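You operate a simulated robot arm through the tools that you are given. There is no shell and no other tool.

Carry out the task below with a simulated robot arm. There is one attempt and no reset: what you move stays moved.

Task
Save a sharp picture of the tan slab at zoom 3.
Fine: camera slider to CAM, ring light on, the lamp stays off, light GOOD; one picture only.
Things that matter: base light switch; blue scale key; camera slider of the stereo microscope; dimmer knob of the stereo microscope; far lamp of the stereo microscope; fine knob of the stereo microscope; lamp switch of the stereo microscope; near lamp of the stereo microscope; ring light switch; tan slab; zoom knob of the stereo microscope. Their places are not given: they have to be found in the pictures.

The check looks at the end state, three seconds after you hand in, the way a careful person would. Anything else that was tipped, shoved, dropped, spilled or broken makes it a failure.

Robot
A 6-joint arm with a two-finger parallel gripper, fixed in place. Base frame: the origin is at the foot of the arm, x ahead of it, y to its left, z up; the work surface is at about z = 0.76. Lengths are in m, angles in rad, forces in N, time in s.
With the tool pointing down near the work surface it reaches from about 0.32 to 0.82 m from the base axis. Its first joint turns from -2.897 to 2.897 rad. Payload 3.43 kg.
Tool frame: the origin (TCP) lies between the finger pads and is the grasp point; the fingertips stand 0.034 m ahead of it; z points along the fingers, y is the line along which they close. The gripper opens to 0.128 m. The fingers are 0.024 m wide and 0.012 m thick; the gripper's body (0.048 by 0.13 m) begins 0.096 m behind the TCP.
Orientation is that of the tool frame in the base frame, as a unit quaternion [x, y, z, w]. With the fingers straight down and closing along the base's y, the tool's x points along the base's -x, its y along +y and its z along -z.

Tools
- The arm moves only by the tool send_rows. Its argument "steps" is a list of rows, each an object of numbers (a shift or turn left out is 0, a gripper value left out holds the last): "tx", "ty", "tz": the shift along the tool's x, y, z in m; "wx", "wy", "wz": the turn, a rotation vector about the tool's x, y, z in rad. In form: [{"tx": .., "ty": .., "tz": .., "wx": .., "wy": .., "wz": ..}, ...]. A call has 1 to 20 rows; each row is the pose to reach, as a shift and turn from the pose commanded when the call began, along the tool's axes at that moment. "gripper" is the opening in per cent of the stroke, from 0 (shut) to 100 (fully open), set as the call begins (left out, the last holds). Each row takes 0.2 s and may step no farther than 0.05 m and 0.15 rad from the row before; otherwise, or with a gripper value out of range, the whole call is refused. A pose out of reach is approached as far as the arm can. The call stops where the force on the tool passes 40 N (or 10 N more than at its start, if that is more) or the arm is blocked; 0.2 s more then pass. Each finger travels about 0.045 m/s and halts on what it meets, pressing with about 41 N; the grip force reading is that of the motor and also rises with nothing between the fingers. The clock runs only during rows and for 0.2 s after the last one: add rows that repeat a pose to give the fingers time. It gives the time, the measured TCP pose, the force on the tool (base axes), the opening and the grip force at its end, in the units of the frame above (readings bear some noise), with the torque about the TCP (base axes, N m) and any sound that the robot's microphone picked up.
- Cameras (640 x 400 px; columns grow to the right, rows downward): "scene" is fixed at [0.0383, 0.4993, 1.7067]; the picture's right is [-0.82, -0.57, 0.00], its down [-0.41, 0.59, -0.69] and it looks along [0.39, -0.57, -0.72] (base axes); focal length 330 px, centre (320, 200). "wrist" rides on the gripper at [0.076, -0.011, -0.16] in the tool frame; the picture's right is [0.15, 0.99, 0.00], its down [-0.88, 0.13, -0.46] and it looks along [-0.45, 0.07, 0.89] (tool axes); focal length 234 px, centre (320, 200).
- capture(camera): a new picture of that camera. No time passes.
- locate(camera, pixels): for up to 12 pixels [column, row] of the newest picture of that camera ("zoom" is the newest enlarged one), the place [x, y, z] in the base frame of the surface seen there, good to about 0.002 m, but the place of the scene camera against the robot may be out by one fixed shift of up to 0.025 m in any direction. No time passes.
- enlarge(camera, box): a new picture of the part [left, top, right, bottom] of that camera's present view, enlarged. No time passes.
- finish_job(): hands the job in; it is judged then, once.

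Unless the task says otherwise, let go and move clear before handing in.

The tools are called by a JSON object that holds its "name" and its "arguments". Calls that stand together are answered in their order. send_rows: Moves the arm, as the interface text tells. Its arguments: {"type":"object","properties":{"steps":{"type":"array"},"gripper":{"type":"number"}},"required":["steps"]} The other tools are called the same way: capture (camera) takes a picture; locate (camera, pixels) gives the place of the surface under pixels of a picture; enlarge (camera, box) takes an enlarged picture of a part of a camera's view; finish_job () hands the job in.

At the start:

```text
time: 0.0
position: [0.3575, -0.1238, 1.3078]
orientation: [0.001, 1.0, 0.0, 0.0]
wrist_force: [0.5, 0.2, 0.4]
moment: [-0.01, -0.04, 0.01]
grip_width: 0.128
grip_force: 0.1
```

scene: 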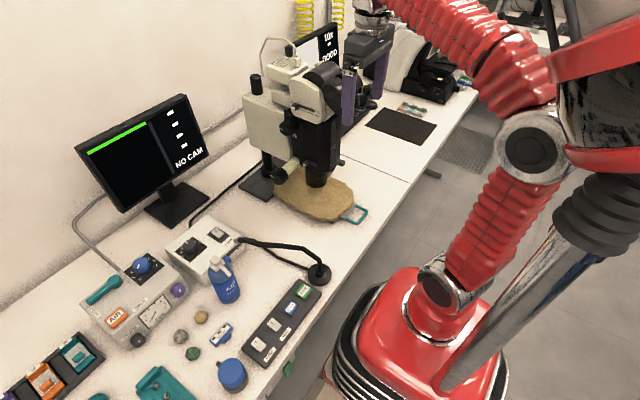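
wrist: 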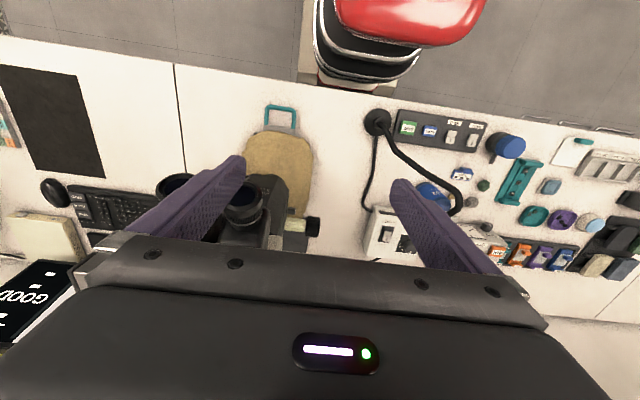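

The scene shows a stereo microscope around pixel (310,120), a monitor reading "NO CAM" at (190,155), and a second screen at (325,45) reading "10x ... GOOD". I'll enlarge the relevant parts before moving.

{"name": "enlarge", "arguments": {"camera": "scene", "box": [230, 20, 390, 230]}}

{"name": "enlarge", "arguments": {"camera": "scene", "box": [60, 80, 220, 230]}}

{"name": "enlarge", "arguments": {"camera": "scene", "box": [150, 200, 350, 400]}}

{"name": "enlarge", "arguments": {"camera": "wrist", "box": [140, 90, 400, 260]}}

```text
1.90 times, centred on (310, 125) of scene
```

zoom: 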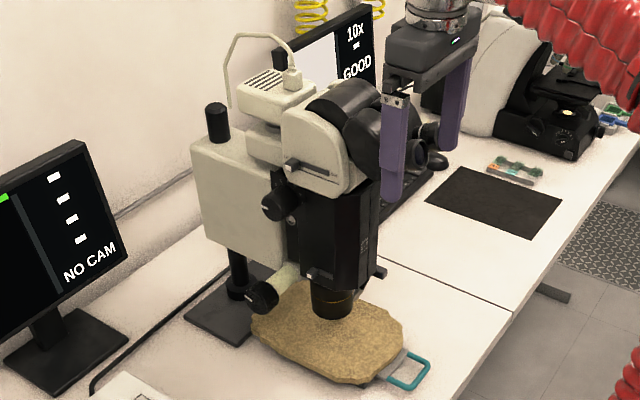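

```text
2.67 times, centred on (140, 155) of scene
```

zoom: 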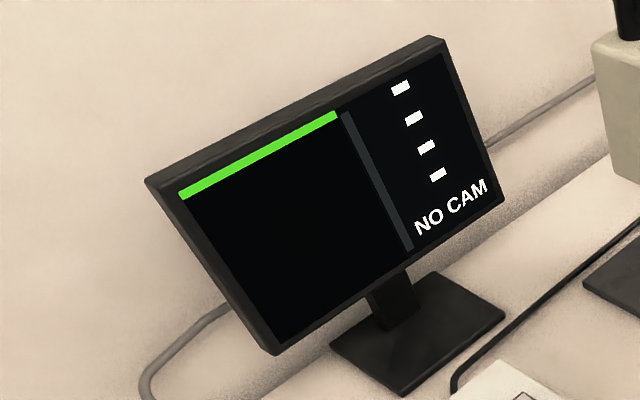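

```text
2.00 times, centred on (250, 300) of scene
```

zoom: 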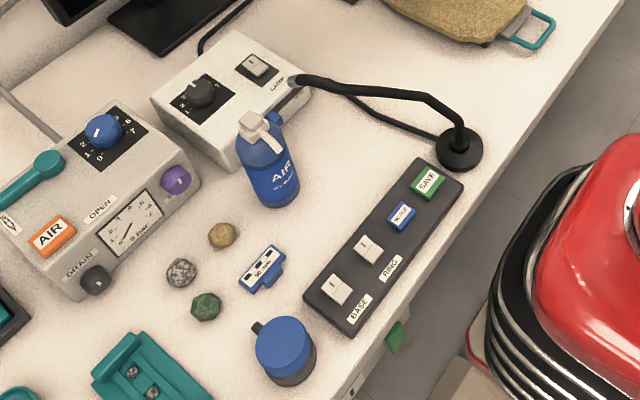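

```text
2.35 times, centred on (270, 175) of wrist
```

zoom: 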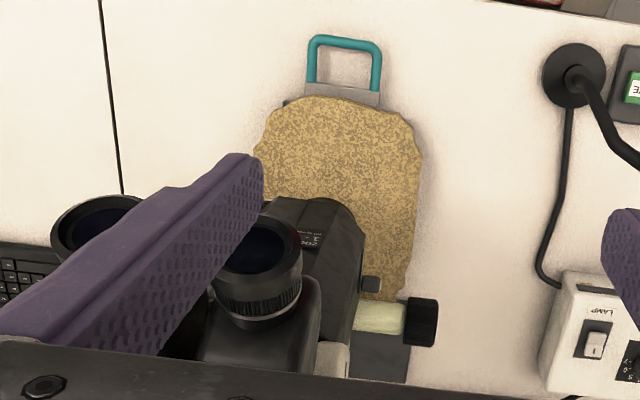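

The microscope carries a head lever at about (305,105), a knob at (300,122) and a lower knob at (281,172); the key strip reads BASE, RING, SCALE, SAVE, and the box holds LAMP and a dimmer. I'll enlarge further to read marks.

{"name": "enlarge", "arguments": {"camera": "scene", "box": [280, 55, 360, 135]}}

{"name": "enlarge", "arguments": {"camera": "scene", "box": [250, 110, 350, 220]}}

{"name": "enlarge", "arguments": {"camera": "scene", "box": [300, 20, 360, 70]}}

{"name": "enlarge", "arguments": {"camera": "scene", "box": [225, 270, 335, 370]}}

{"name": "enlarge", "arguments": {"camera": "scene", "box": [160, 200, 250, 290]}}

{"name": "enlarge", "arguments": {"camera": "wrist", "box": [230, 170, 340, 250]}}

{"name": "enlarge", "arguments": {"camera": "wrist", "box": [355, 95, 525, 265]}}

```text
5.00 times, centred on (320, 95) of scene
```

zoom: 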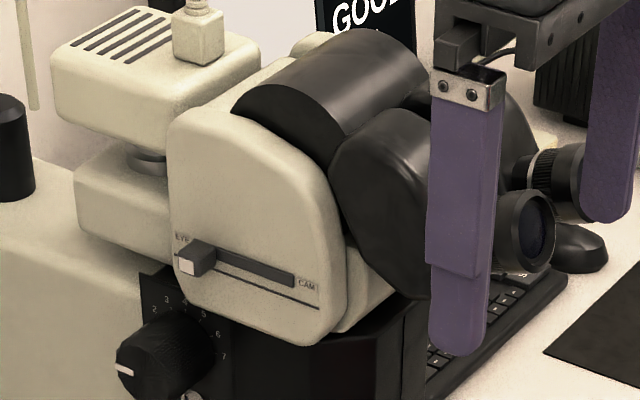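

```text
3.64 times, centred on (300, 165) of scene
```

zoom: 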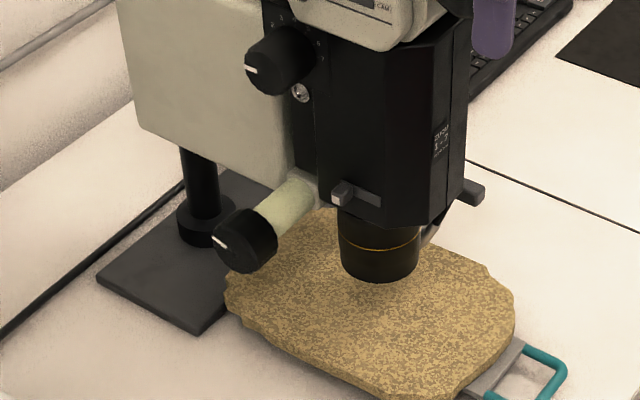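

```text
8.00 times, centred on (330, 45) of scene
```

zoom: 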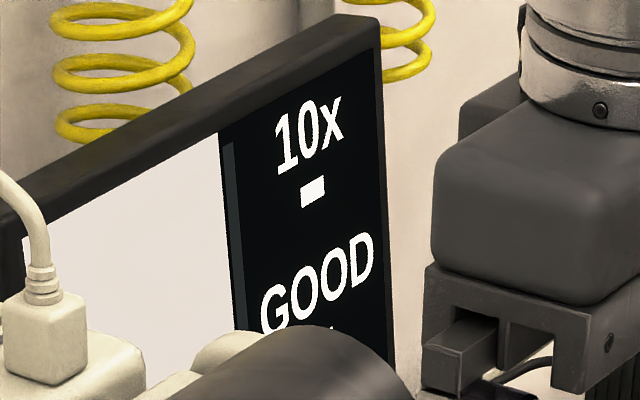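

```text
4.00 times, centred on (280, 320) of scene
```

zoom: 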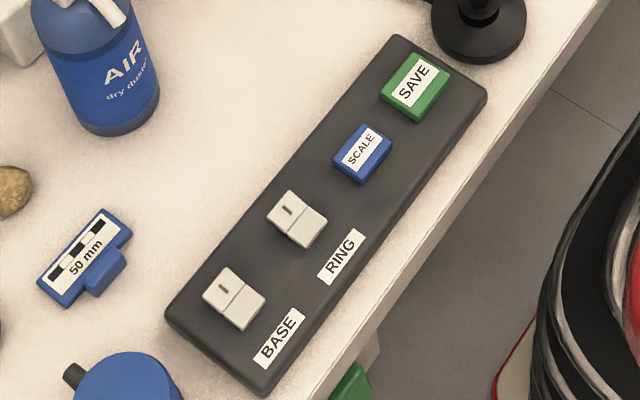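

```text
4.44 times, centred on (205, 245) of scene
```

zoom: 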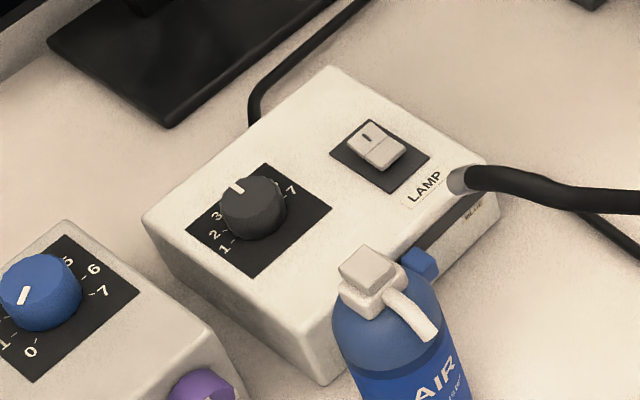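

```text
5.00 times, centred on (285, 210) of wrist
```

zoom: 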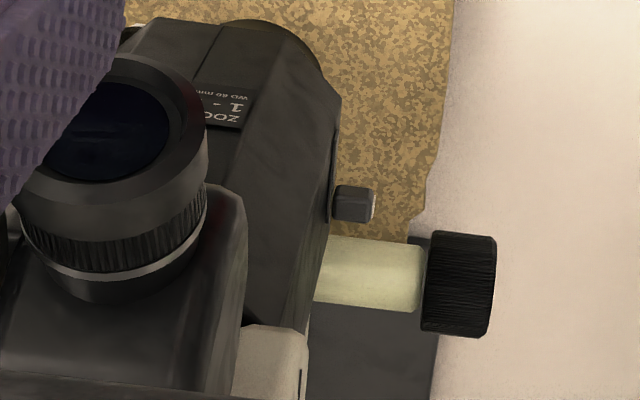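

```text
2.35 times, centred on (440, 180) of wrist
```

zoom: 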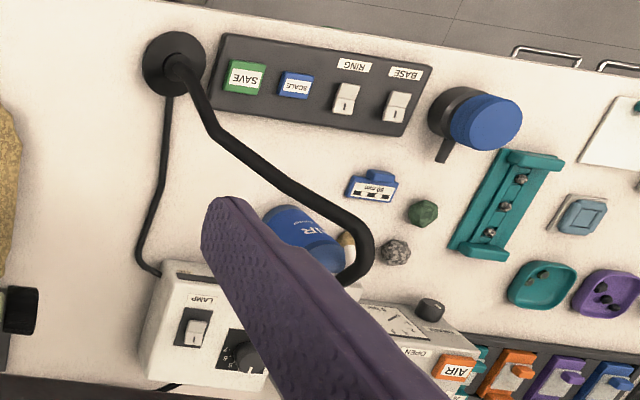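

The slider at (305,107) sits at EYE, the zoom knob near (300,122) carries numbers 2–7, and the RING/BASE rockers are on the strip. I'll locate the main parts with both cameras to calibrate the scene camera's shift.

{"name": "locate", "arguments": {"camera": "wrist", "pixels": [[408, 128], [430, 131], [450, 138], [475, 140], [376, 122], [318, 227], [435, 163], [280, 108], [310, 160], [390, 237], [395, 112], [480, 152]]}}

{"name": "capture", "arguments": {"camera": "scene"}}

{"name": "locate", "arguments": {"camera": "scene", "pixels": [[303, 291], [290, 308], [274, 326], [259, 344], [318, 274], [281, 172], [300, 122], [303, 107], [344, 111], [212, 234], [212, 253], [352, 213]]}}

```text
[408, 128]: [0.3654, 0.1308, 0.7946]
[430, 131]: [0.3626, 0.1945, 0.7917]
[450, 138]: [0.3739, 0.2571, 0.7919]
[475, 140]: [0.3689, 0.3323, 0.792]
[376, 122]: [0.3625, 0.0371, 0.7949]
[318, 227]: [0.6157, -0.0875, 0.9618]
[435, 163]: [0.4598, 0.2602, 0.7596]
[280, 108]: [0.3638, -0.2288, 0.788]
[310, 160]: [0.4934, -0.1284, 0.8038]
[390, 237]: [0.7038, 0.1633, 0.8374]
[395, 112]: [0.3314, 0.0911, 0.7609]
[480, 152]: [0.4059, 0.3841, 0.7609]
```

```text
taken
```

scene: 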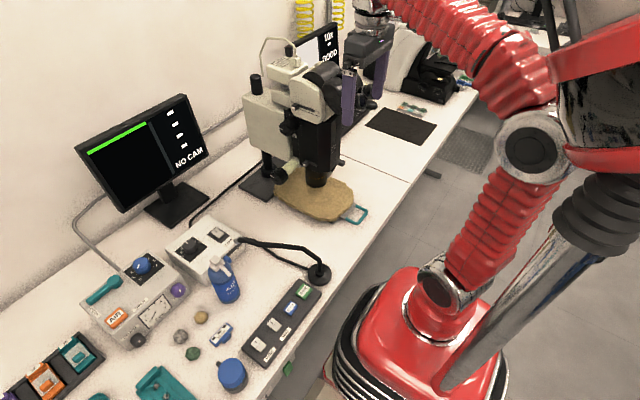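

```text
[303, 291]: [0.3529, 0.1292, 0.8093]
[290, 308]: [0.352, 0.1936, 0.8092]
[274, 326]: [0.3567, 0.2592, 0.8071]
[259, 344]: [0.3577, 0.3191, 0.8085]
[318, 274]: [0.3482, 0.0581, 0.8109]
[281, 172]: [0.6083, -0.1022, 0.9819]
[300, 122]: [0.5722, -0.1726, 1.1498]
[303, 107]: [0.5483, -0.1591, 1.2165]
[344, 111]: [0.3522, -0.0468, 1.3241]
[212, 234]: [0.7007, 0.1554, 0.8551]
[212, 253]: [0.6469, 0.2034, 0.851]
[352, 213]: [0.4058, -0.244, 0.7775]
```

The wrist view gives SAVE at about (0.365,0.131,0.795), with the strip running along y. I'll locate the gooseneck and more of the microscope before moving anything.

{"name": "locate", "arguments": {"camera": "wrist", "pixels": [[385, 140], [400, 153], [420, 165], [445, 185], [460, 205], [438, 190], [508, 145], [495, 150], [243, 200], [305, 210], [290, 215], [175, 185]]}}

{"name": "locate", "arguments": {"camera": "scene", "pixels": [[300, 128], [306, 107], [316, 109], [326, 112], [335, 114], [297, 101], [308, 134], [285, 172], [270, 128], [320, 150], [222, 265], [318, 185]]}}

```text
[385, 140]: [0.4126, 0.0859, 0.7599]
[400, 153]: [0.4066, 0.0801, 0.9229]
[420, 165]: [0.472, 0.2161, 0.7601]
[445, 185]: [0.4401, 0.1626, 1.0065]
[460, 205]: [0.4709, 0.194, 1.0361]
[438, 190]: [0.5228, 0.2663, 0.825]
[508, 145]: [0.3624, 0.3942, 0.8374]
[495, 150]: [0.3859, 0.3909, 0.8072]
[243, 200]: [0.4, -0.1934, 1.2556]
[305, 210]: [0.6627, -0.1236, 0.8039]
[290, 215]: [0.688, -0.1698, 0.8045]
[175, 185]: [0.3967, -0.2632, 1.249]
```

```text
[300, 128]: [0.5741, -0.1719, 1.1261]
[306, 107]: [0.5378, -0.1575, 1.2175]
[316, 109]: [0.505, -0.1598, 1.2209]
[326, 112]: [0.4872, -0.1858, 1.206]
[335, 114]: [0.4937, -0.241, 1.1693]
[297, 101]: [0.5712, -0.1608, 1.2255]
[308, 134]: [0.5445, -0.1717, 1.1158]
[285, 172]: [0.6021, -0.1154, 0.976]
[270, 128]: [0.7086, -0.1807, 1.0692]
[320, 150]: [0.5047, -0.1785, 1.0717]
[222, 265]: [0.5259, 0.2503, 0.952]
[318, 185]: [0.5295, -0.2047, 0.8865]
```

The eyepieces are at about (0.40,-0.19,1.256) and the gooseneck rises to roughly z=1.04 near (0.47,0.19). I'll stay high, move toward +y, and look at the strip and lamp box from above.

{"name": "send_rows", "arguments": {"steps": [{"ty": 0.04}, {"ty": 0.08}, {"ty": 0.12}, {"ty": 0.16}, {"ty": 0.2}, {"ty": 0.24}, {"ty": 0.28}, {"ty": 0.32}], "gripper": 0}}

{"name": "capture", "arguments": {"camera": "wrist"}}

{"name": "capture", "arguments": {"camera": "scene"}}

```text
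time: 1.8
position: [0.3593, 0.1977, 1.3084]
orientation: [0.001, 1.0, 0.001, 0.0]
wrist_force: [-0.9, 0.9, -0.7]
moment: [-0.01, -0.01, 0.01]
grip_width: 0.0001
grip_force: 27.1
```

```text
taken
```

wrist: 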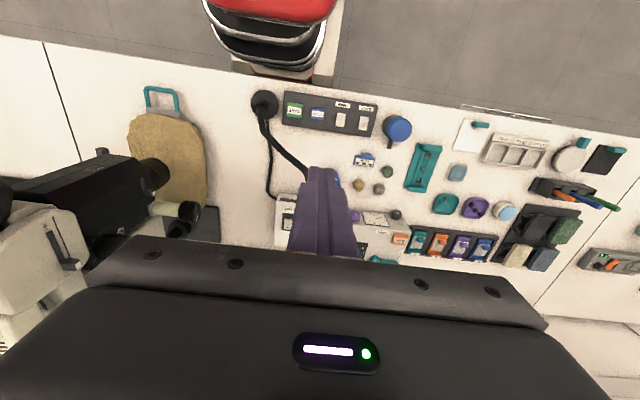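

```text
taken
```

scene: 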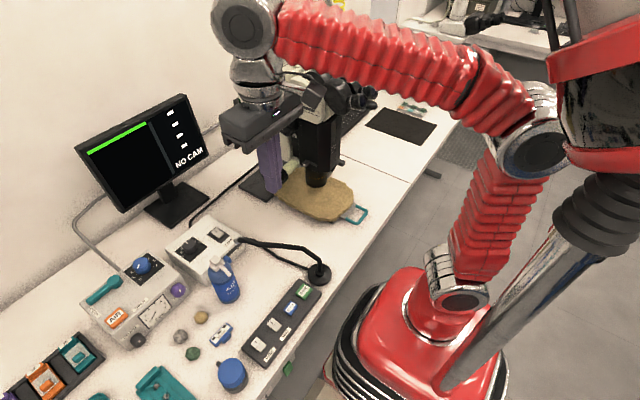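

The arm is now clear of the eyepieces. I'll enlarge the gooseneck and strip area of the wrist view to check clearance before descending.

{"name": "enlarge", "arguments": {"camera": "wrist", "box": [230, 70, 430, 260]}}

{"name": "locate", "arguments": {"camera": "wrist", "pixels": [[270, 135], [280, 150], [295, 162], [305, 172], [275, 210], [185, 210], [65, 240], [60, 262], [105, 160], [160, 170]]}}

{"name": "enlarge", "arguments": {"camera": "scene", "box": [200, 220, 340, 300]}}

{"name": "enlarge", "arguments": {"camera": "wrist", "box": [0, 130, 220, 290]}}

```text
2.11 times, centred on (330, 165) of wrist
```

zoom: 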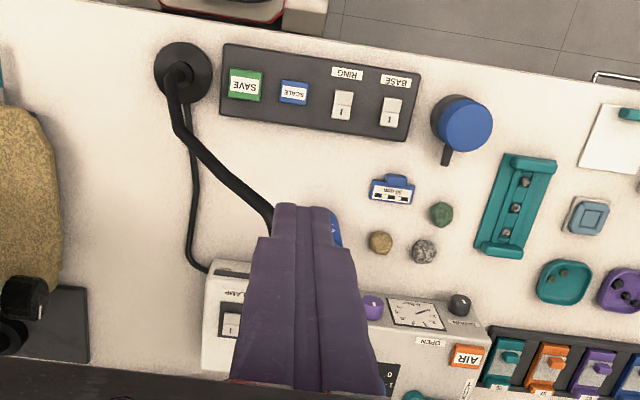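

```text
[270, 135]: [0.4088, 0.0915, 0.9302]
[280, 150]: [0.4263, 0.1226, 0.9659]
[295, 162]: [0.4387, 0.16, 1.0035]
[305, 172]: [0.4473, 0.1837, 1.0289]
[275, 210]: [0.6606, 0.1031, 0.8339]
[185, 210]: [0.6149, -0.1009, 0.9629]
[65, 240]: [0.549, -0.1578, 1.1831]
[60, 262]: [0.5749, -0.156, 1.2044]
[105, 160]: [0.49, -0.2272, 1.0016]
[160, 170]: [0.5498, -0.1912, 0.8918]
```

```text
4.57 times, centred on (270, 260) of scene
```

zoom: 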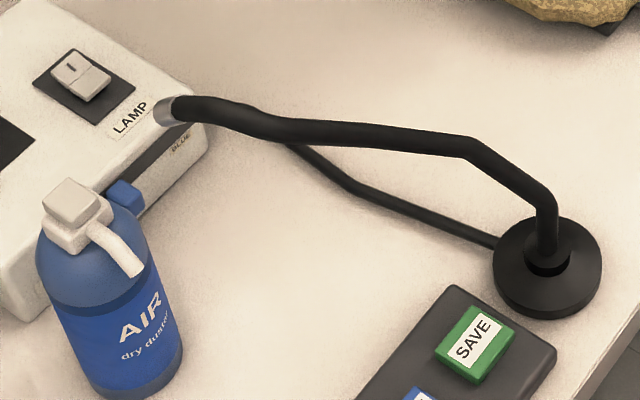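

```text
2.50 times, centred on (110, 210) of wrist
```

zoom: 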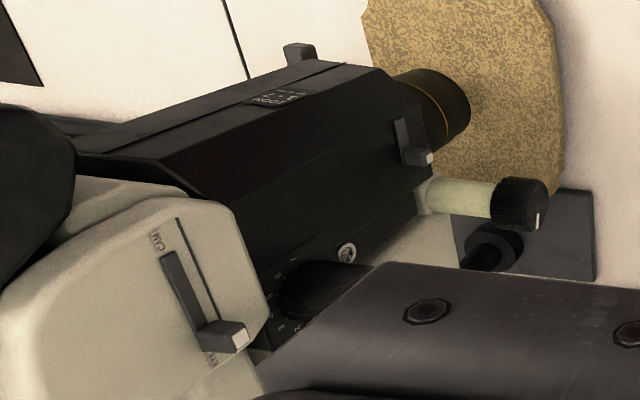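

The gooseneck runs from (0.409,0.09,0.93) up to (0.447,0.184,1.03), close behind the strip, so I will keep the gripper on the robot side of it. I'll move toward the base and lower for a closer look at the strip.

{"name": "send_rows", "arguments": {"steps": [{"tx": 0.03, "ty": 0.02}, {"tx": 0.06, "ty": 0.05}, {"tx": 0.06, "ty": 0.06, "tz": 0.04}, {"tx": 0.06, "ty": 0.06, "tz": 0.08}, {"tx": 0.06, "ty": 0.06, "tz": 0.12}, {"tx": 0.06, "ty": 0.06, "tz": 0.16}, {"tx": 0.06, "ty": 0.06, "tz": 0.2}]}}

{"name": "capture", "arguments": {"camera": "wrist"}}

{"name": "capture", "arguments": {"camera": "scene"}}

```text
time: 3.4
position: [0.2985, 0.2564, 1.1069]
orientation: [0.0, 1.0, 0.0, 0.0]
wrist_force: [0.0, 0.5, -0.4]
moment: [-0.01, 0.01, -0.02]
grip_width: 0.0
grip_force: 32.9
```

```text
taken
```

wrist: 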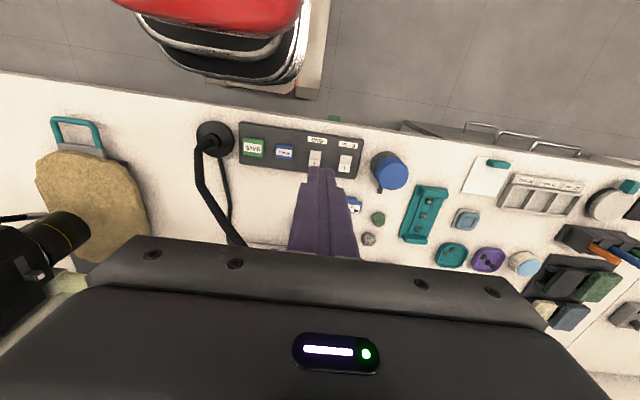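

```text
taken
```

scene: 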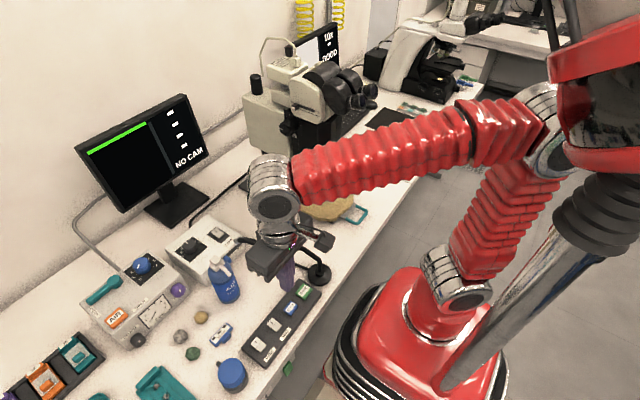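

The strip is visible at (250–360, 125–175) with the closed fingers in front. I'll enlarge it to see the rockers' state and locate their halves.

{"name": "enlarge", "arguments": {"camera": "wrist", "box": [230, 115, 370, 185]}}

{"name": "locate", "arguments": {"camera": "wrist", "pixels": [[253, 148], [284, 153], [316, 155], [316, 163], [346, 158], [346, 168], [300, 170], [345, 180], [330, 150]]}}

{"name": "enlarge", "arguments": {"camera": "scene", "box": [240, 280, 330, 370]}}

```text
4.57 times, centred on (300, 150) of wrist
```

zoom: 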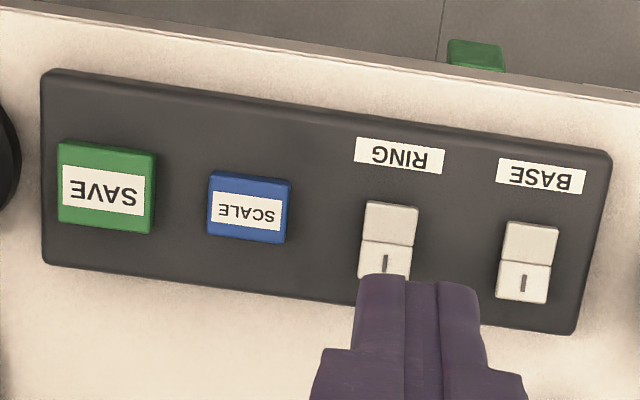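

```text
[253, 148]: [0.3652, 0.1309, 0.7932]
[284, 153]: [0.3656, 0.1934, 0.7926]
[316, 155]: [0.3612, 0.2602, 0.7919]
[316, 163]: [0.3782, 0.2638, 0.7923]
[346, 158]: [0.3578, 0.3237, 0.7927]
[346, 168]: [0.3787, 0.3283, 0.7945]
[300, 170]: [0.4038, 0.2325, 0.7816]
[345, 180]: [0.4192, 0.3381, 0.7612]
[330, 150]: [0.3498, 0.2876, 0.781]
```

```text
4.44 times, centred on (285, 325) of scene
```

zoom: 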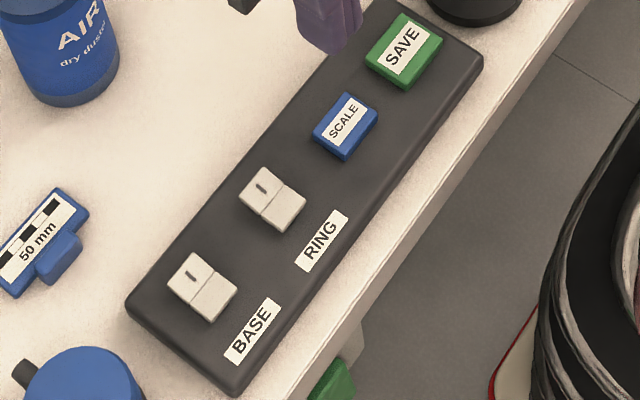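

The rockers' "I" halves lie at x≈0.379 and the blank halves at x≈0.360; the scene camera reads about (-0.012, -0.001, +0.016) off. Before descending I'll locate the far end of the gooseneck.

{"name": "locate", "arguments": {"camera": "scene", "pixels": [[237, 239], [241, 240], [246, 241], [252, 242]]}}

{"name": "enlarge", "arguments": {"camera": "scene", "box": [200, 200, 350, 300]}}

{"name": "enlarge", "arguments": {"camera": "wrist", "box": [170, 110, 400, 270]}}

```text
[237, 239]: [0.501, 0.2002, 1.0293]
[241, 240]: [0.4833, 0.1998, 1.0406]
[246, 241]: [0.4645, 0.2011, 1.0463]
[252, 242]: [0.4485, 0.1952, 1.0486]
```

```text
4.00 times, centred on (275, 250) of scene
```

zoom: 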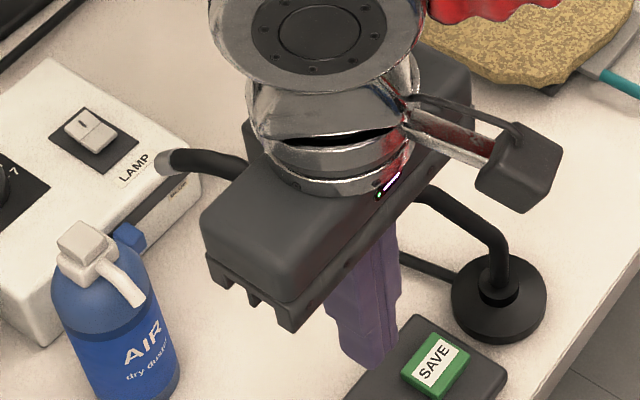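

```text
2.50 times, centred on (285, 190) of wrist
```

zoom: 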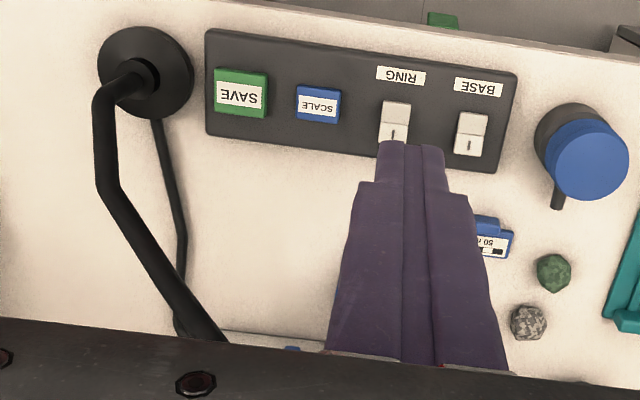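

The gooseneck peaks at about (0.47,0.20,1.035) and ends near (0.51,0.20,1.01), leaving roughly 5 cm beside a straight-down press on RING. I'll move over the "I" half of RING at (0.383,0.262) and lower to just above it.

{"name": "send_rows", "arguments": {"steps": [{"tx": -0.03, "ty": 0.003}, {"tx": -0.06, "ty": 0.006}, {"tx": -0.0845, "ty": 0.006}, {"tx": -0.0845, "ty": 0.006, "tz": 0.045}, {"tx": -0.0845, "ty": 0.006, "tz": 0.09}, {"tx": -0.0845, "ty": 0.006, "tz": 0.135}, {"tx": -0.0845, "ty": 0.006, "tz": 0.18}, {"tx": -0.0845, "ty": 0.006, "tz": 0.22}, {"tx": -0.0845, "ty": 0.006, "tz": 0.245}]}}

{"name": "capture", "arguments": {"camera": "wrist"}}

{"name": "capture", "arguments": {"camera": "scene"}}

```text
time: 5.4
position: [0.3823, 0.263, 0.8636]
orientation: [0.001, 1.0, -0.001, 0.0]
wrist_force: [-0.5, 0.8, 0.6]
moment: [0.06, 0.02, 0.02]
grip_width: 0.0002
grip_force: 32.9
```

```text
taken
```

wrist: 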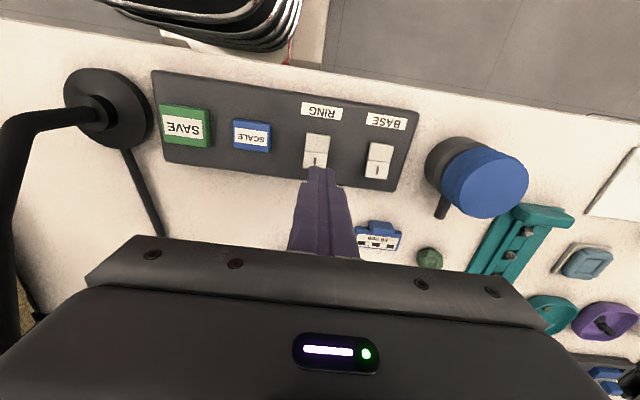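

```text
taken
```

scene: 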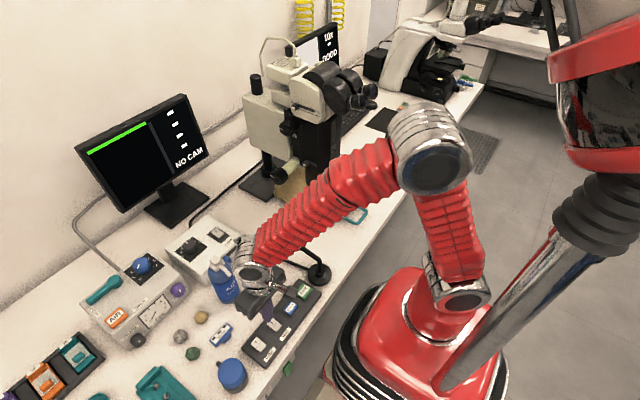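

The fingertips are just above RING at wrist pixel (318,170), with the "I" half just ahead. I'll check arm clearance to the gooseneck in the scene view before pressing.

{"name": "enlarge", "arguments": {"camera": "scene", "box": [200, 210, 350, 330]}}

{"name": "enlarge", "arguments": {"camera": "wrist", "box": [140, 60, 430, 240]}}

{"name": "locate", "arguments": {"camera": "wrist", "pixels": [[317, 145], [315, 160], [379, 153], [379, 168], [185, 128], [252, 135]]}}

```text
3.33 times, centred on (275, 270) of scene
```

zoom: 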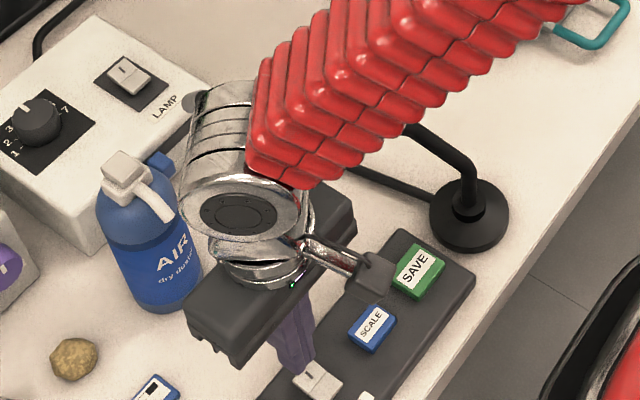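

```text
2.21 times, centred on (285, 150) of wrist
```

zoom: 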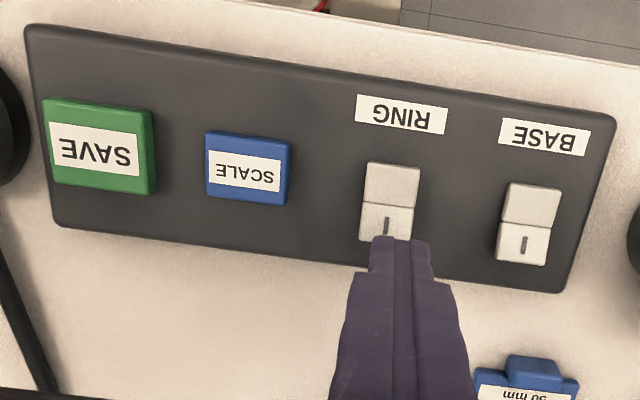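

```text
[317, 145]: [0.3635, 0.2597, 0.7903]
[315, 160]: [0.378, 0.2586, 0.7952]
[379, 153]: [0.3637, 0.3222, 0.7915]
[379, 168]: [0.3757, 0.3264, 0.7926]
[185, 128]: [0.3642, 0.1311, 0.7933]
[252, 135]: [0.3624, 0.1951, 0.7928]
```

The forearm passes above the gooseneck in this view, so I'll measure how far the forearm and wrist joint are from it before pressing.

{"name": "locate", "arguments": {"camera": "scene", "pixels": [[240, 255], [238, 245], [250, 240], [258, 262], [275, 255], [290, 245], [262, 235], [300, 225], [306, 243], [248, 272], [236, 240]]}}

```text
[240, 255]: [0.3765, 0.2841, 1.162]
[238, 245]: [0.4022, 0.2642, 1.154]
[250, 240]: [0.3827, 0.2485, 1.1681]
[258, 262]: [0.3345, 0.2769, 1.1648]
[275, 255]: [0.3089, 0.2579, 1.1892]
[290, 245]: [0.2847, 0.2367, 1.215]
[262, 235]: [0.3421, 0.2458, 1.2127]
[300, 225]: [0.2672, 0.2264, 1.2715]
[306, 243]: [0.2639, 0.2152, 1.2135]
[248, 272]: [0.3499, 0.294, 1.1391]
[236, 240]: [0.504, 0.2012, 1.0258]
```

The wrist joint and forearm sit at z≥1.1 and x≤0.42, clear of the gooseneck. I'll press the "I" half of RING slowly and then lift.

{"name": "send_rows", "arguments": {"steps": [{"tz": 0.015}, {"tz": 0.028}, {"tz": 0.032}, {"tz": 0.034}, {"tz": 0.036}, {"tz": 0.038}, {"tz": 0.04}]}}

{"name": "capture", "arguments": {"camera": "wrist"}}

```text
time: 7.2
position: [0.3856, 0.2648, 0.8257]
orientation: [0.0, 1.0, 0.002, 0.003]
wrist_force: [0.5, -0.4, -0.1]
moment: [-0.03, 0.0, 0.0]
grip_width: 0.0
grip_force: 33.2
stopped in row 7: the force on the tool passed its limit at 42 N (the readings are from after the stop); the commanded pose is now the measured one
```

```text
taken
```

wrist: 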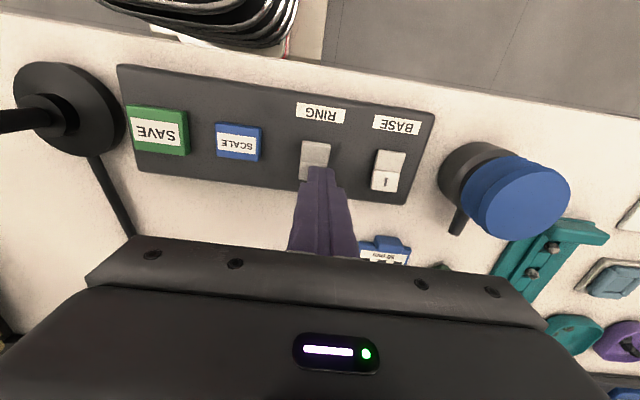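

RING's rocker at (317,155) looks changed, and the press stopped at 42 N. I'll lift straight up and look.

{"name": "send_rows", "arguments": {"steps": [{"tz": -0.02}, {"tz": -0.05}, {"tz": -0.09}]}}

{"name": "enlarge", "arguments": {"camera": "wrist", "box": [140, 60, 430, 240]}}

{"name": "capture", "arguments": {"camera": "scene"}}

```text
time: 8.0
position: [0.3853, 0.264, 0.9152]
orientation: [0.001, 1.0, 0.001, 0.002]
wrist_force: [-0.5, -0.4, 0.2]
moment: [0.02, 0.02, 0.05]
grip_width: 0.0
grip_force: 33.6
```

```text
2.21 times, centred on (285, 150) of wrist
```

zoom: 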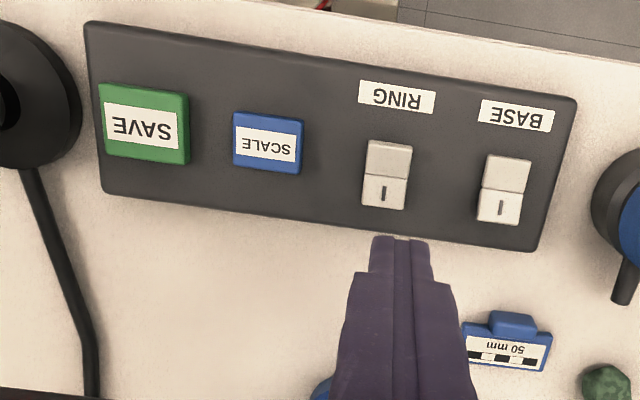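

```text
taken
```

scene: 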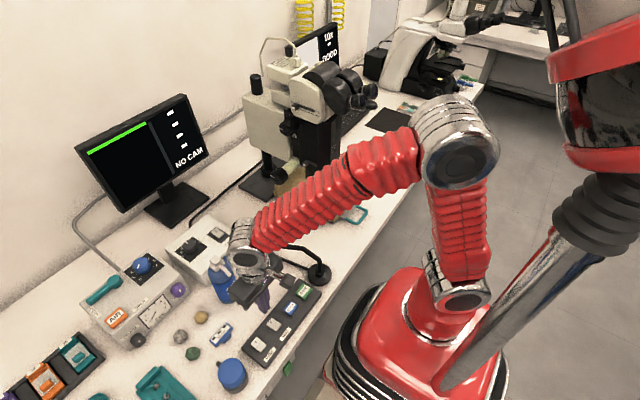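

RING's shading has flipped compared with BASE (its "I" half at zoom (385,190) is now darker/tilted), so it seems on. Next I'll rise, swing over toward the microscope and turn the tool to point along -y so the wrist camera faces the slider side.

{"name": "send_rows", "arguments": {"steps": [{"tz": -0.045}, {"tz": -0.09}, {"tz": -0.135}, {"tz": -0.18}, {"tz": -0.225}, {"tz": -0.27}, {"tz": -0.31}, {"tz": -0.335}, {"tz": -0.335, "ty": -0.04}, {"tz": -0.335, "ty": -0.08, "tx": -0.02}, {"tz": -0.335, "ty": -0.12, "tx": -0.03}, {"tz": -0.335, "ty": -0.16, "tx": -0.03}]}}

{"name": "send_rows", "arguments": {"steps": [{"wx": 0.14}, {"wx": 0.28}, {"wx": 0.42}, {"wx": 0.56}, {"wx": 0.7}, {"wx": 0.84}, {"wx": 0.98}, {"wx": 1.12}, {"wx": 1.26}, {"wx": 1.4}, {"wx": 1.5}, {"wx": 1.57}]}}

{"name": "capture", "arguments": {"camera": "wrist"}}

{"name": "capture", "arguments": {"camera": "scene"}}

```text
time: 10.6
position: [0.4127, 0.1038, 1.2494]
orientation: [0.001, 1.0, 0.002, 0.003]
wrist_force: [-0.5, -0.5, -0.8]
moment: [-0.01, 0.05, 0.02]
grip_width: 0.0
grip_force: 33.1
```

```text
time: 13.2
position: [0.4527, 0.023, 1.207]
orientation: [-0.008, 0.715, -0.699, 0.011]
wrist_force: [-1.1, 0.9, 0.8]
moment: [0.04, 0.03, -0.01]
grip_width: 0.0
grip_force: 32.7
out of reach, approached as far as the arm can: row 8, 9, 10, 11, 12
```

```text
taken
```

wrist: 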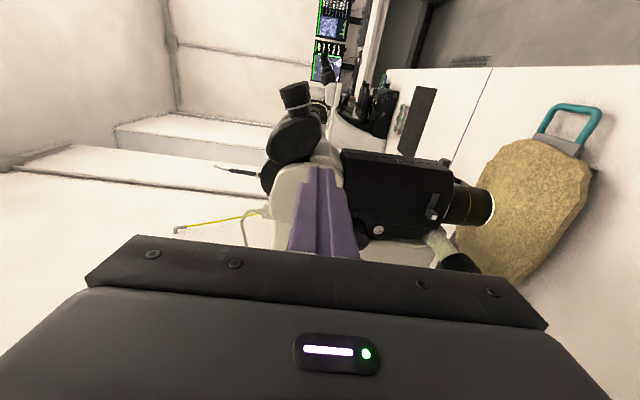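

```text
taken
```

scene: 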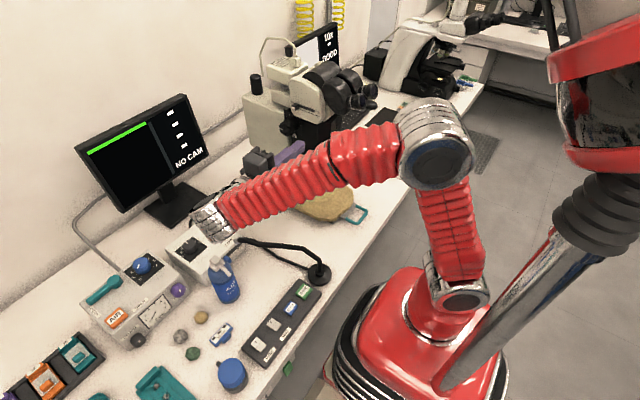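

The objective at (490,205) now glows, so the ring light is on; the arm reached a horizontal tool pose at (0.453,0.023,1.207) with some drift. I'll enlarge the microscope in this view.

{"name": "enlarge", "arguments": {"camera": "wrist", "box": [250, 120, 510, 280]}}

{"name": "locate", "arguments": {"camera": "wrist", "pixels": [[290, 200], [280, 230], [300, 190], [378, 230], [432, 213], [465, 265], [440, 240], [400, 200], [290, 175], [340, 190]]}}

{"name": "enlarge", "arguments": {"camera": "scene", "box": [180, 50, 400, 260]}}

```text
2.46 times, centred on (380, 200) of wrist
```

zoom: 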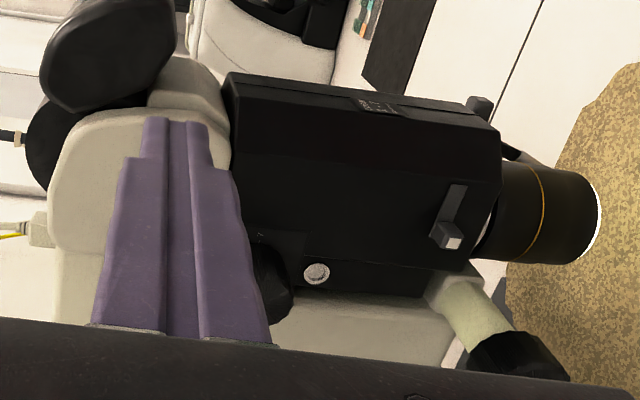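

```text
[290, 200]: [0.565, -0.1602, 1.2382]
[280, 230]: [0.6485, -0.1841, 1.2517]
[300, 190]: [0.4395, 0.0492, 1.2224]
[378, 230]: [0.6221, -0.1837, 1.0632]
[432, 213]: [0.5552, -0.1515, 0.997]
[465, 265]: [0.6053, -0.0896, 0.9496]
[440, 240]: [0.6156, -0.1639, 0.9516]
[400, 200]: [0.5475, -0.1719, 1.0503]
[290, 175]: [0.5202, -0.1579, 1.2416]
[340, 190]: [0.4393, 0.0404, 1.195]
```

```text
1.90 times, centred on (290, 155) of scene
```

zoom: 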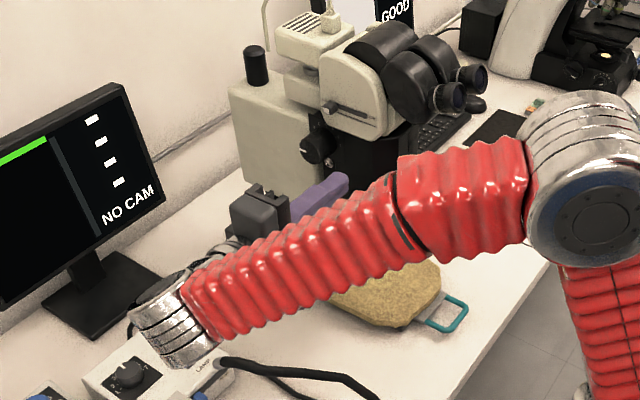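

The slider is hidden behind the fingers here, so I'll raise the tool about 0.1 m (tool y is down now) to clear the view.

{"name": "send_rows", "arguments": {"steps": [{"ty": -0.04}, {"ty": -0.08}, {"ty": -0.11}]}}

{"name": "capture", "arguments": {"camera": "wrist"}}

{"name": "enlarge", "arguments": {"camera": "wrist", "box": [300, 110, 500, 270]}}

```text
time: 14.0
position: [0.4714, -0.0148, 1.3052]
orientation: [-0.003, 0.71, -0.704, 0.006]
wrist_force: [0.7, -0.4, 0.1]
moment: [0.02, 0.01, -0.01]
grip_width: 0.0
grip_force: 32.7
out of reach, approached as far as the arm can: row 1, 2, 3
```

```text
taken
```

wrist: 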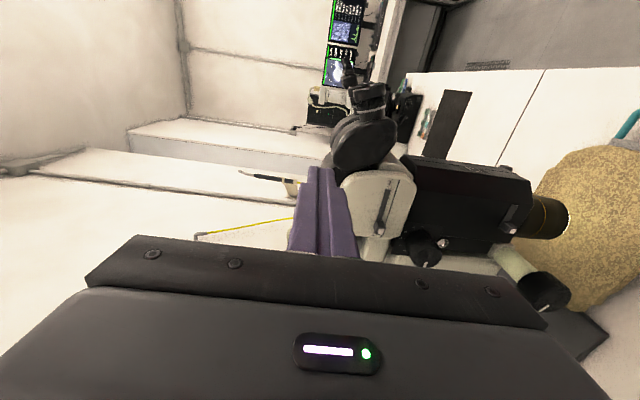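

```text
2.50 times, centred on (400, 190) of wrist
```

zoom: 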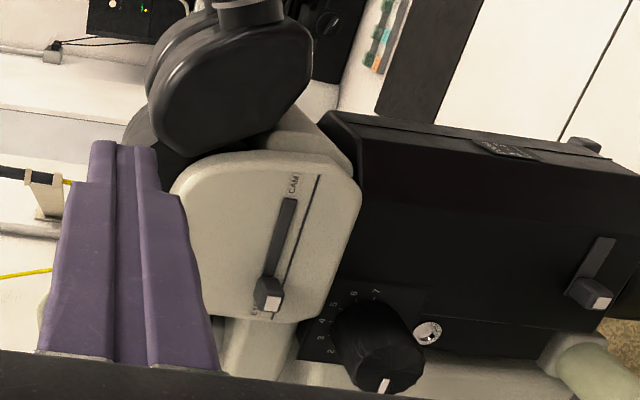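

The slider knob is at zoom (270,293) with its slot running up to CAM at (290,195), and the zoom knob face is at (385,370) with its pointer at (383,386). I'll locate these.

{"name": "locate", "arguments": {"camera": "zoom", "pixels": [[273, 300], [266, 290], [287, 203], [270, 272], [283, 230], [255, 230], [325, 250], [331, 352], [322, 337], [334, 303], [377, 292], [384, 372]]}}

{"name": "enlarge", "arguments": {"camera": "wrist", "box": [355, 190, 455, 275]}}

```text
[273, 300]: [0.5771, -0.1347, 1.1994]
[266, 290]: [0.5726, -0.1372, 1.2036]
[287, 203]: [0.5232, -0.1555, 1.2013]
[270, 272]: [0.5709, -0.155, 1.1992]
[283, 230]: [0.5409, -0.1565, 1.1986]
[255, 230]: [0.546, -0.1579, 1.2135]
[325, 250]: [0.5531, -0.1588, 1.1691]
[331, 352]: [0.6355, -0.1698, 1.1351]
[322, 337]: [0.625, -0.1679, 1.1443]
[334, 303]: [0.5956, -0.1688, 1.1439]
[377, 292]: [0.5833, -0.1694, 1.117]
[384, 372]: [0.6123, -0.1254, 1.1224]
```

```text
4.71 times, centred on (405, 232) of wrist
```

zoom: 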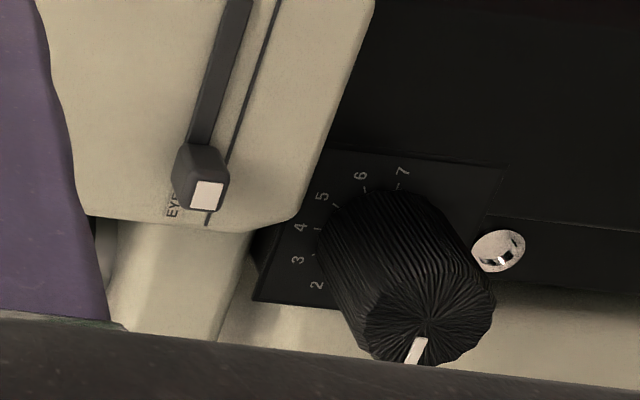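

The slider knob sits at about (0.575,-0.135…-0.155,1.20) and must travel to x≈0.525; the dial numbers fit a centre of about (0.610,1.122) with 33° per step. I'll move the closed fingers to a stand-off point at +x of the slider knob and check reach.

{"name": "send_rows", "arguments": {"steps": [{"tx": -0.04, "ty": 0.02}, {"tx": -0.08, "ty": 0.04}, {"tx": -0.11, "ty": 0.065}, {"tx": -0.13, "ty": 0.08}, {"tx": -0.13, "ty": 0.1, "tz": 0.01}]}}

{"name": "capture", "arguments": {"camera": "wrist"}}

{"name": "capture", "arguments": {"camera": "scene"}}

```text
time: 15.2
position: [0.6043, -0.0254, 1.2065]
orientation: [0.001, 0.708, -0.706, 0.001]
wrist_force: [0.4, 0.2, 0.1]
moment: [0.04, -0.03, 0.02]
grip_width: 0.0
grip_force: 32.9
```

```text
taken
```

wrist: 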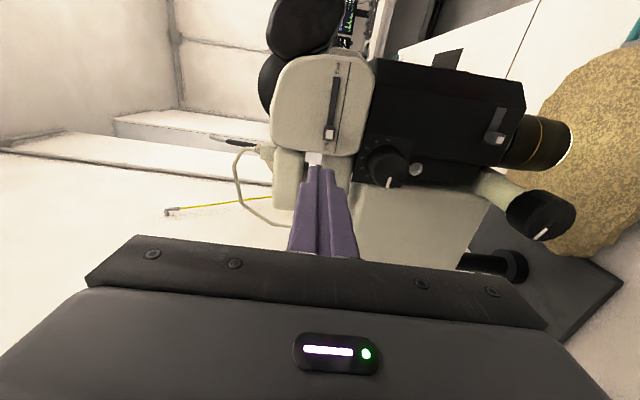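

```text
taken
```

scene: 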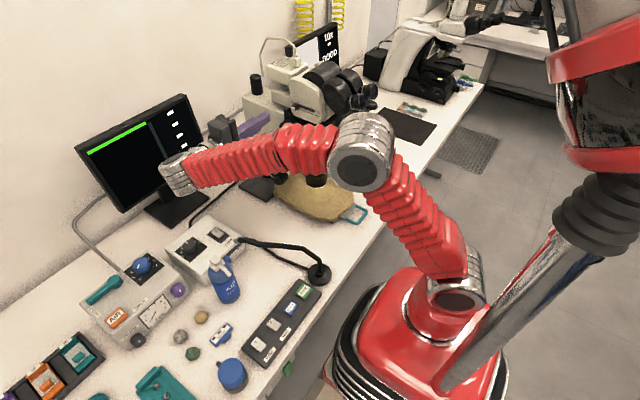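

The tool now reaches (0.604,-0.025,1.207) pointing along -y with no reach limit. I'll measure the monitor's distance from the wrist and re-locate the slider.

{"name": "locate", "arguments": {"camera": "scene", "pixels": [[195, 140], [205, 160], [120, 170], [185, 120], [175, 205], [180, 165], [165, 180]]}}

{"name": "enlarge", "arguments": {"camera": "wrist", "box": [270, 50, 450, 210]}}

{"name": "locate", "arguments": {"camera": "zoom", "pixels": [[250, 240], [244, 225], [258, 120], [253, 150], [420, 345], [395, 265], [270, 300]]}}

```text
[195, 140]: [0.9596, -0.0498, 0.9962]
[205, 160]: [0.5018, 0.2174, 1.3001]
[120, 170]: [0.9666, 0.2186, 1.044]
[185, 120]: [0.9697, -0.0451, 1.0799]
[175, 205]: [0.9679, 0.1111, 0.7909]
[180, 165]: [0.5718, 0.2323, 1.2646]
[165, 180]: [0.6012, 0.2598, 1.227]
```

```text
2.50 times, centred on (360, 130) of wrist
```

zoom: 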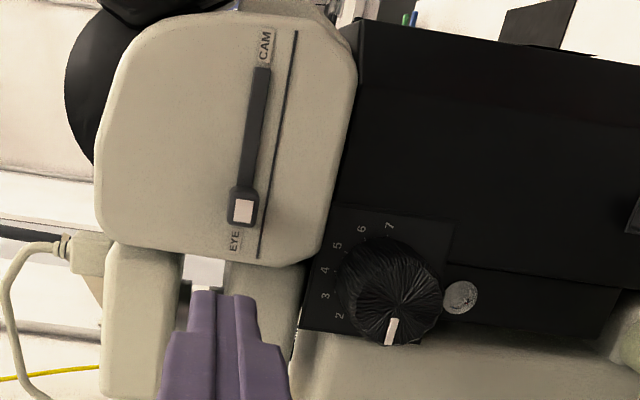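

```text
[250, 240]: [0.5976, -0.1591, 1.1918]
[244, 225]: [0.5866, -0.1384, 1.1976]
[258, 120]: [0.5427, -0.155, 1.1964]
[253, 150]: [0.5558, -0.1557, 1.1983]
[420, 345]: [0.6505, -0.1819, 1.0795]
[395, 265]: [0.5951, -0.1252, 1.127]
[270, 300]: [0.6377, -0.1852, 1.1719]
```

The slider knob shows at zoom (243,207) and the slot ends near (262,70). I'll locate these precisely along with the zoom-knob face.

{"name": "locate", "arguments": {"camera": "zoom", "pixels": [[243, 210], [235, 192], [243, 190], [262, 72], [262, 90], [243, 250], [390, 305], [389, 335], [370, 290], [340, 315], [337, 246], [389, 227]]}}

```text
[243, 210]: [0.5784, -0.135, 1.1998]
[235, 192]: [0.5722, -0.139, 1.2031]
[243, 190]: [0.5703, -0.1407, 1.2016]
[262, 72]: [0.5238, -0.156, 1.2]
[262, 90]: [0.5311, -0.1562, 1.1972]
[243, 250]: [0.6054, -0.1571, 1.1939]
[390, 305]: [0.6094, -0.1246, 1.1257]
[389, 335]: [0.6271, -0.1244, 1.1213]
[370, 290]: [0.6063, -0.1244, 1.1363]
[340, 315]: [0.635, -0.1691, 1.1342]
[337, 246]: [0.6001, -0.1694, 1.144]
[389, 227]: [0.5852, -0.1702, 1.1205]
```

The slider knob is centred at (0.578,-0.135…-0.155,1.20), and the zoom pointer tip (0.627,1.121) points to +x, i.e. about "1". I'll advance the fingertips beside the slider at +x of it to y≈-0.15.

{"name": "send_rows", "arguments": {"steps": [{"ty": 0.005, "tz": 0.03, "tx": -0.002}, {"ty": 0.005, "tz": 0.06, "tx": -0.002}, {"ty": 0.005, "tz": 0.08, "tx": -0.002}, {"ty": 0.005, "tz": 0.09, "tx": -0.002}]}}

{"name": "capture", "arguments": {"camera": "wrist"}}

{"name": "enlarge", "arguments": {"camera": "wrist", "box": [250, 50, 430, 220]}}

{"name": "enlarge", "arguments": {"camera": "scene", "box": [230, 50, 380, 200]}}

```text
time: 16.2
position: [0.6068, -0.1159, 1.2021]
orientation: [0.001, 0.708, -0.706, 0.001]
wrist_force: [0.2, 0.6, -0.7]
moment: [-0.03, -0.02, 0.02]
grip_width: 0.0
grip_force: 32.1
```

```text
taken
```

wrist: 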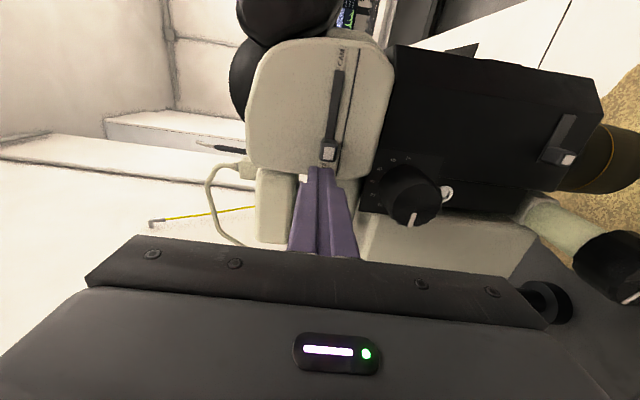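

```text
2.35 times, centred on (340, 135) of wrist
```

zoom: 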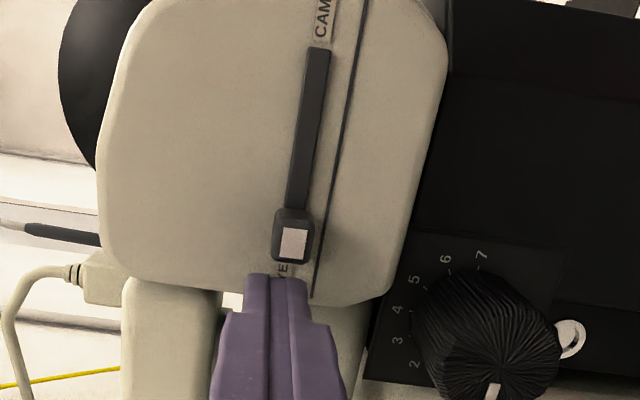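

```text
2.67 times, centred on (305, 125) of scene
```

zoom: 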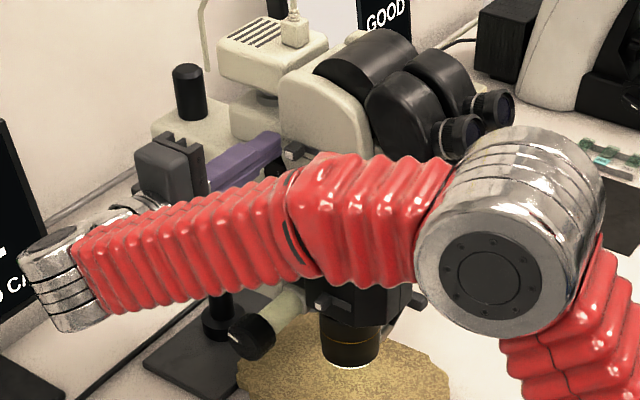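

The fingertips at zoom (275,285) are aligned just +x of the slider knob. I'll check the elbow's clearance to the eyepieces before pushing.

{"name": "locate", "arguments": {"camera": "scene", "pixels": [[376, 136], [395, 105], [365, 110], [345, 125], [410, 120], [350, 105]]}}

```text
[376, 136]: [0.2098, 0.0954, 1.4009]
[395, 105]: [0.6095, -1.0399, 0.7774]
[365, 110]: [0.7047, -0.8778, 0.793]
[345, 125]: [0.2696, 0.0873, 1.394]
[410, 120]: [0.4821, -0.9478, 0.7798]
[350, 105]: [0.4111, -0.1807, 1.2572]
```

The elbow at (0.21,0.095,1.40) is well clear of the eyepieces. I'll push the slider toward -x (tool +x) in small steps.

{"name": "send_rows", "arguments": {"steps": [{"tx": 0.006}, {"tx": 0.012}, {"tx": 0.018}, {"tx": 0.024}, {"tx": 0.03}, {"tx": 0.036}, {"tx": 0.042}, {"tx": 0.047}]}}

{"name": "capture", "arguments": {"camera": "scene"}}

{"name": "enlarge", "arguments": {"camera": "wrist", "box": [250, 50, 430, 220]}}

```text
time: 18.0
position: [0.5586, -0.1164, 1.2028]
orientation: [0.002, 0.708, -0.706, 0.0]
wrist_force: [-0.1, 0.3, 0.2]
moment: [0.01, 0.03, -0.02]
grip_width: 0.0
grip_force: 33.2
```

```text
taken
```

scene: 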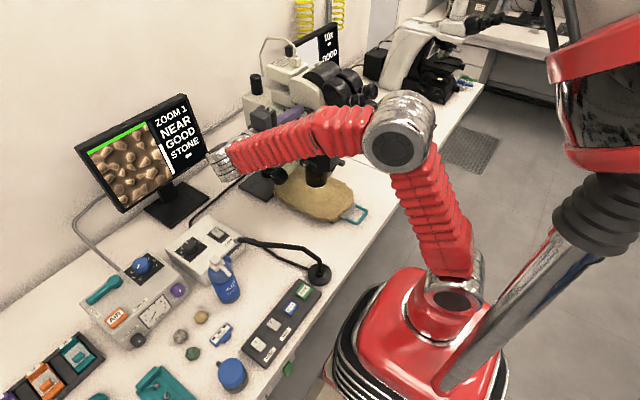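

```text
2.35 times, centred on (340, 135) of wrist
```

zoom: 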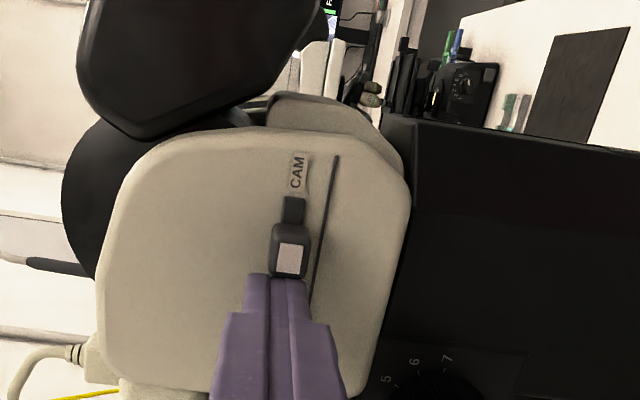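

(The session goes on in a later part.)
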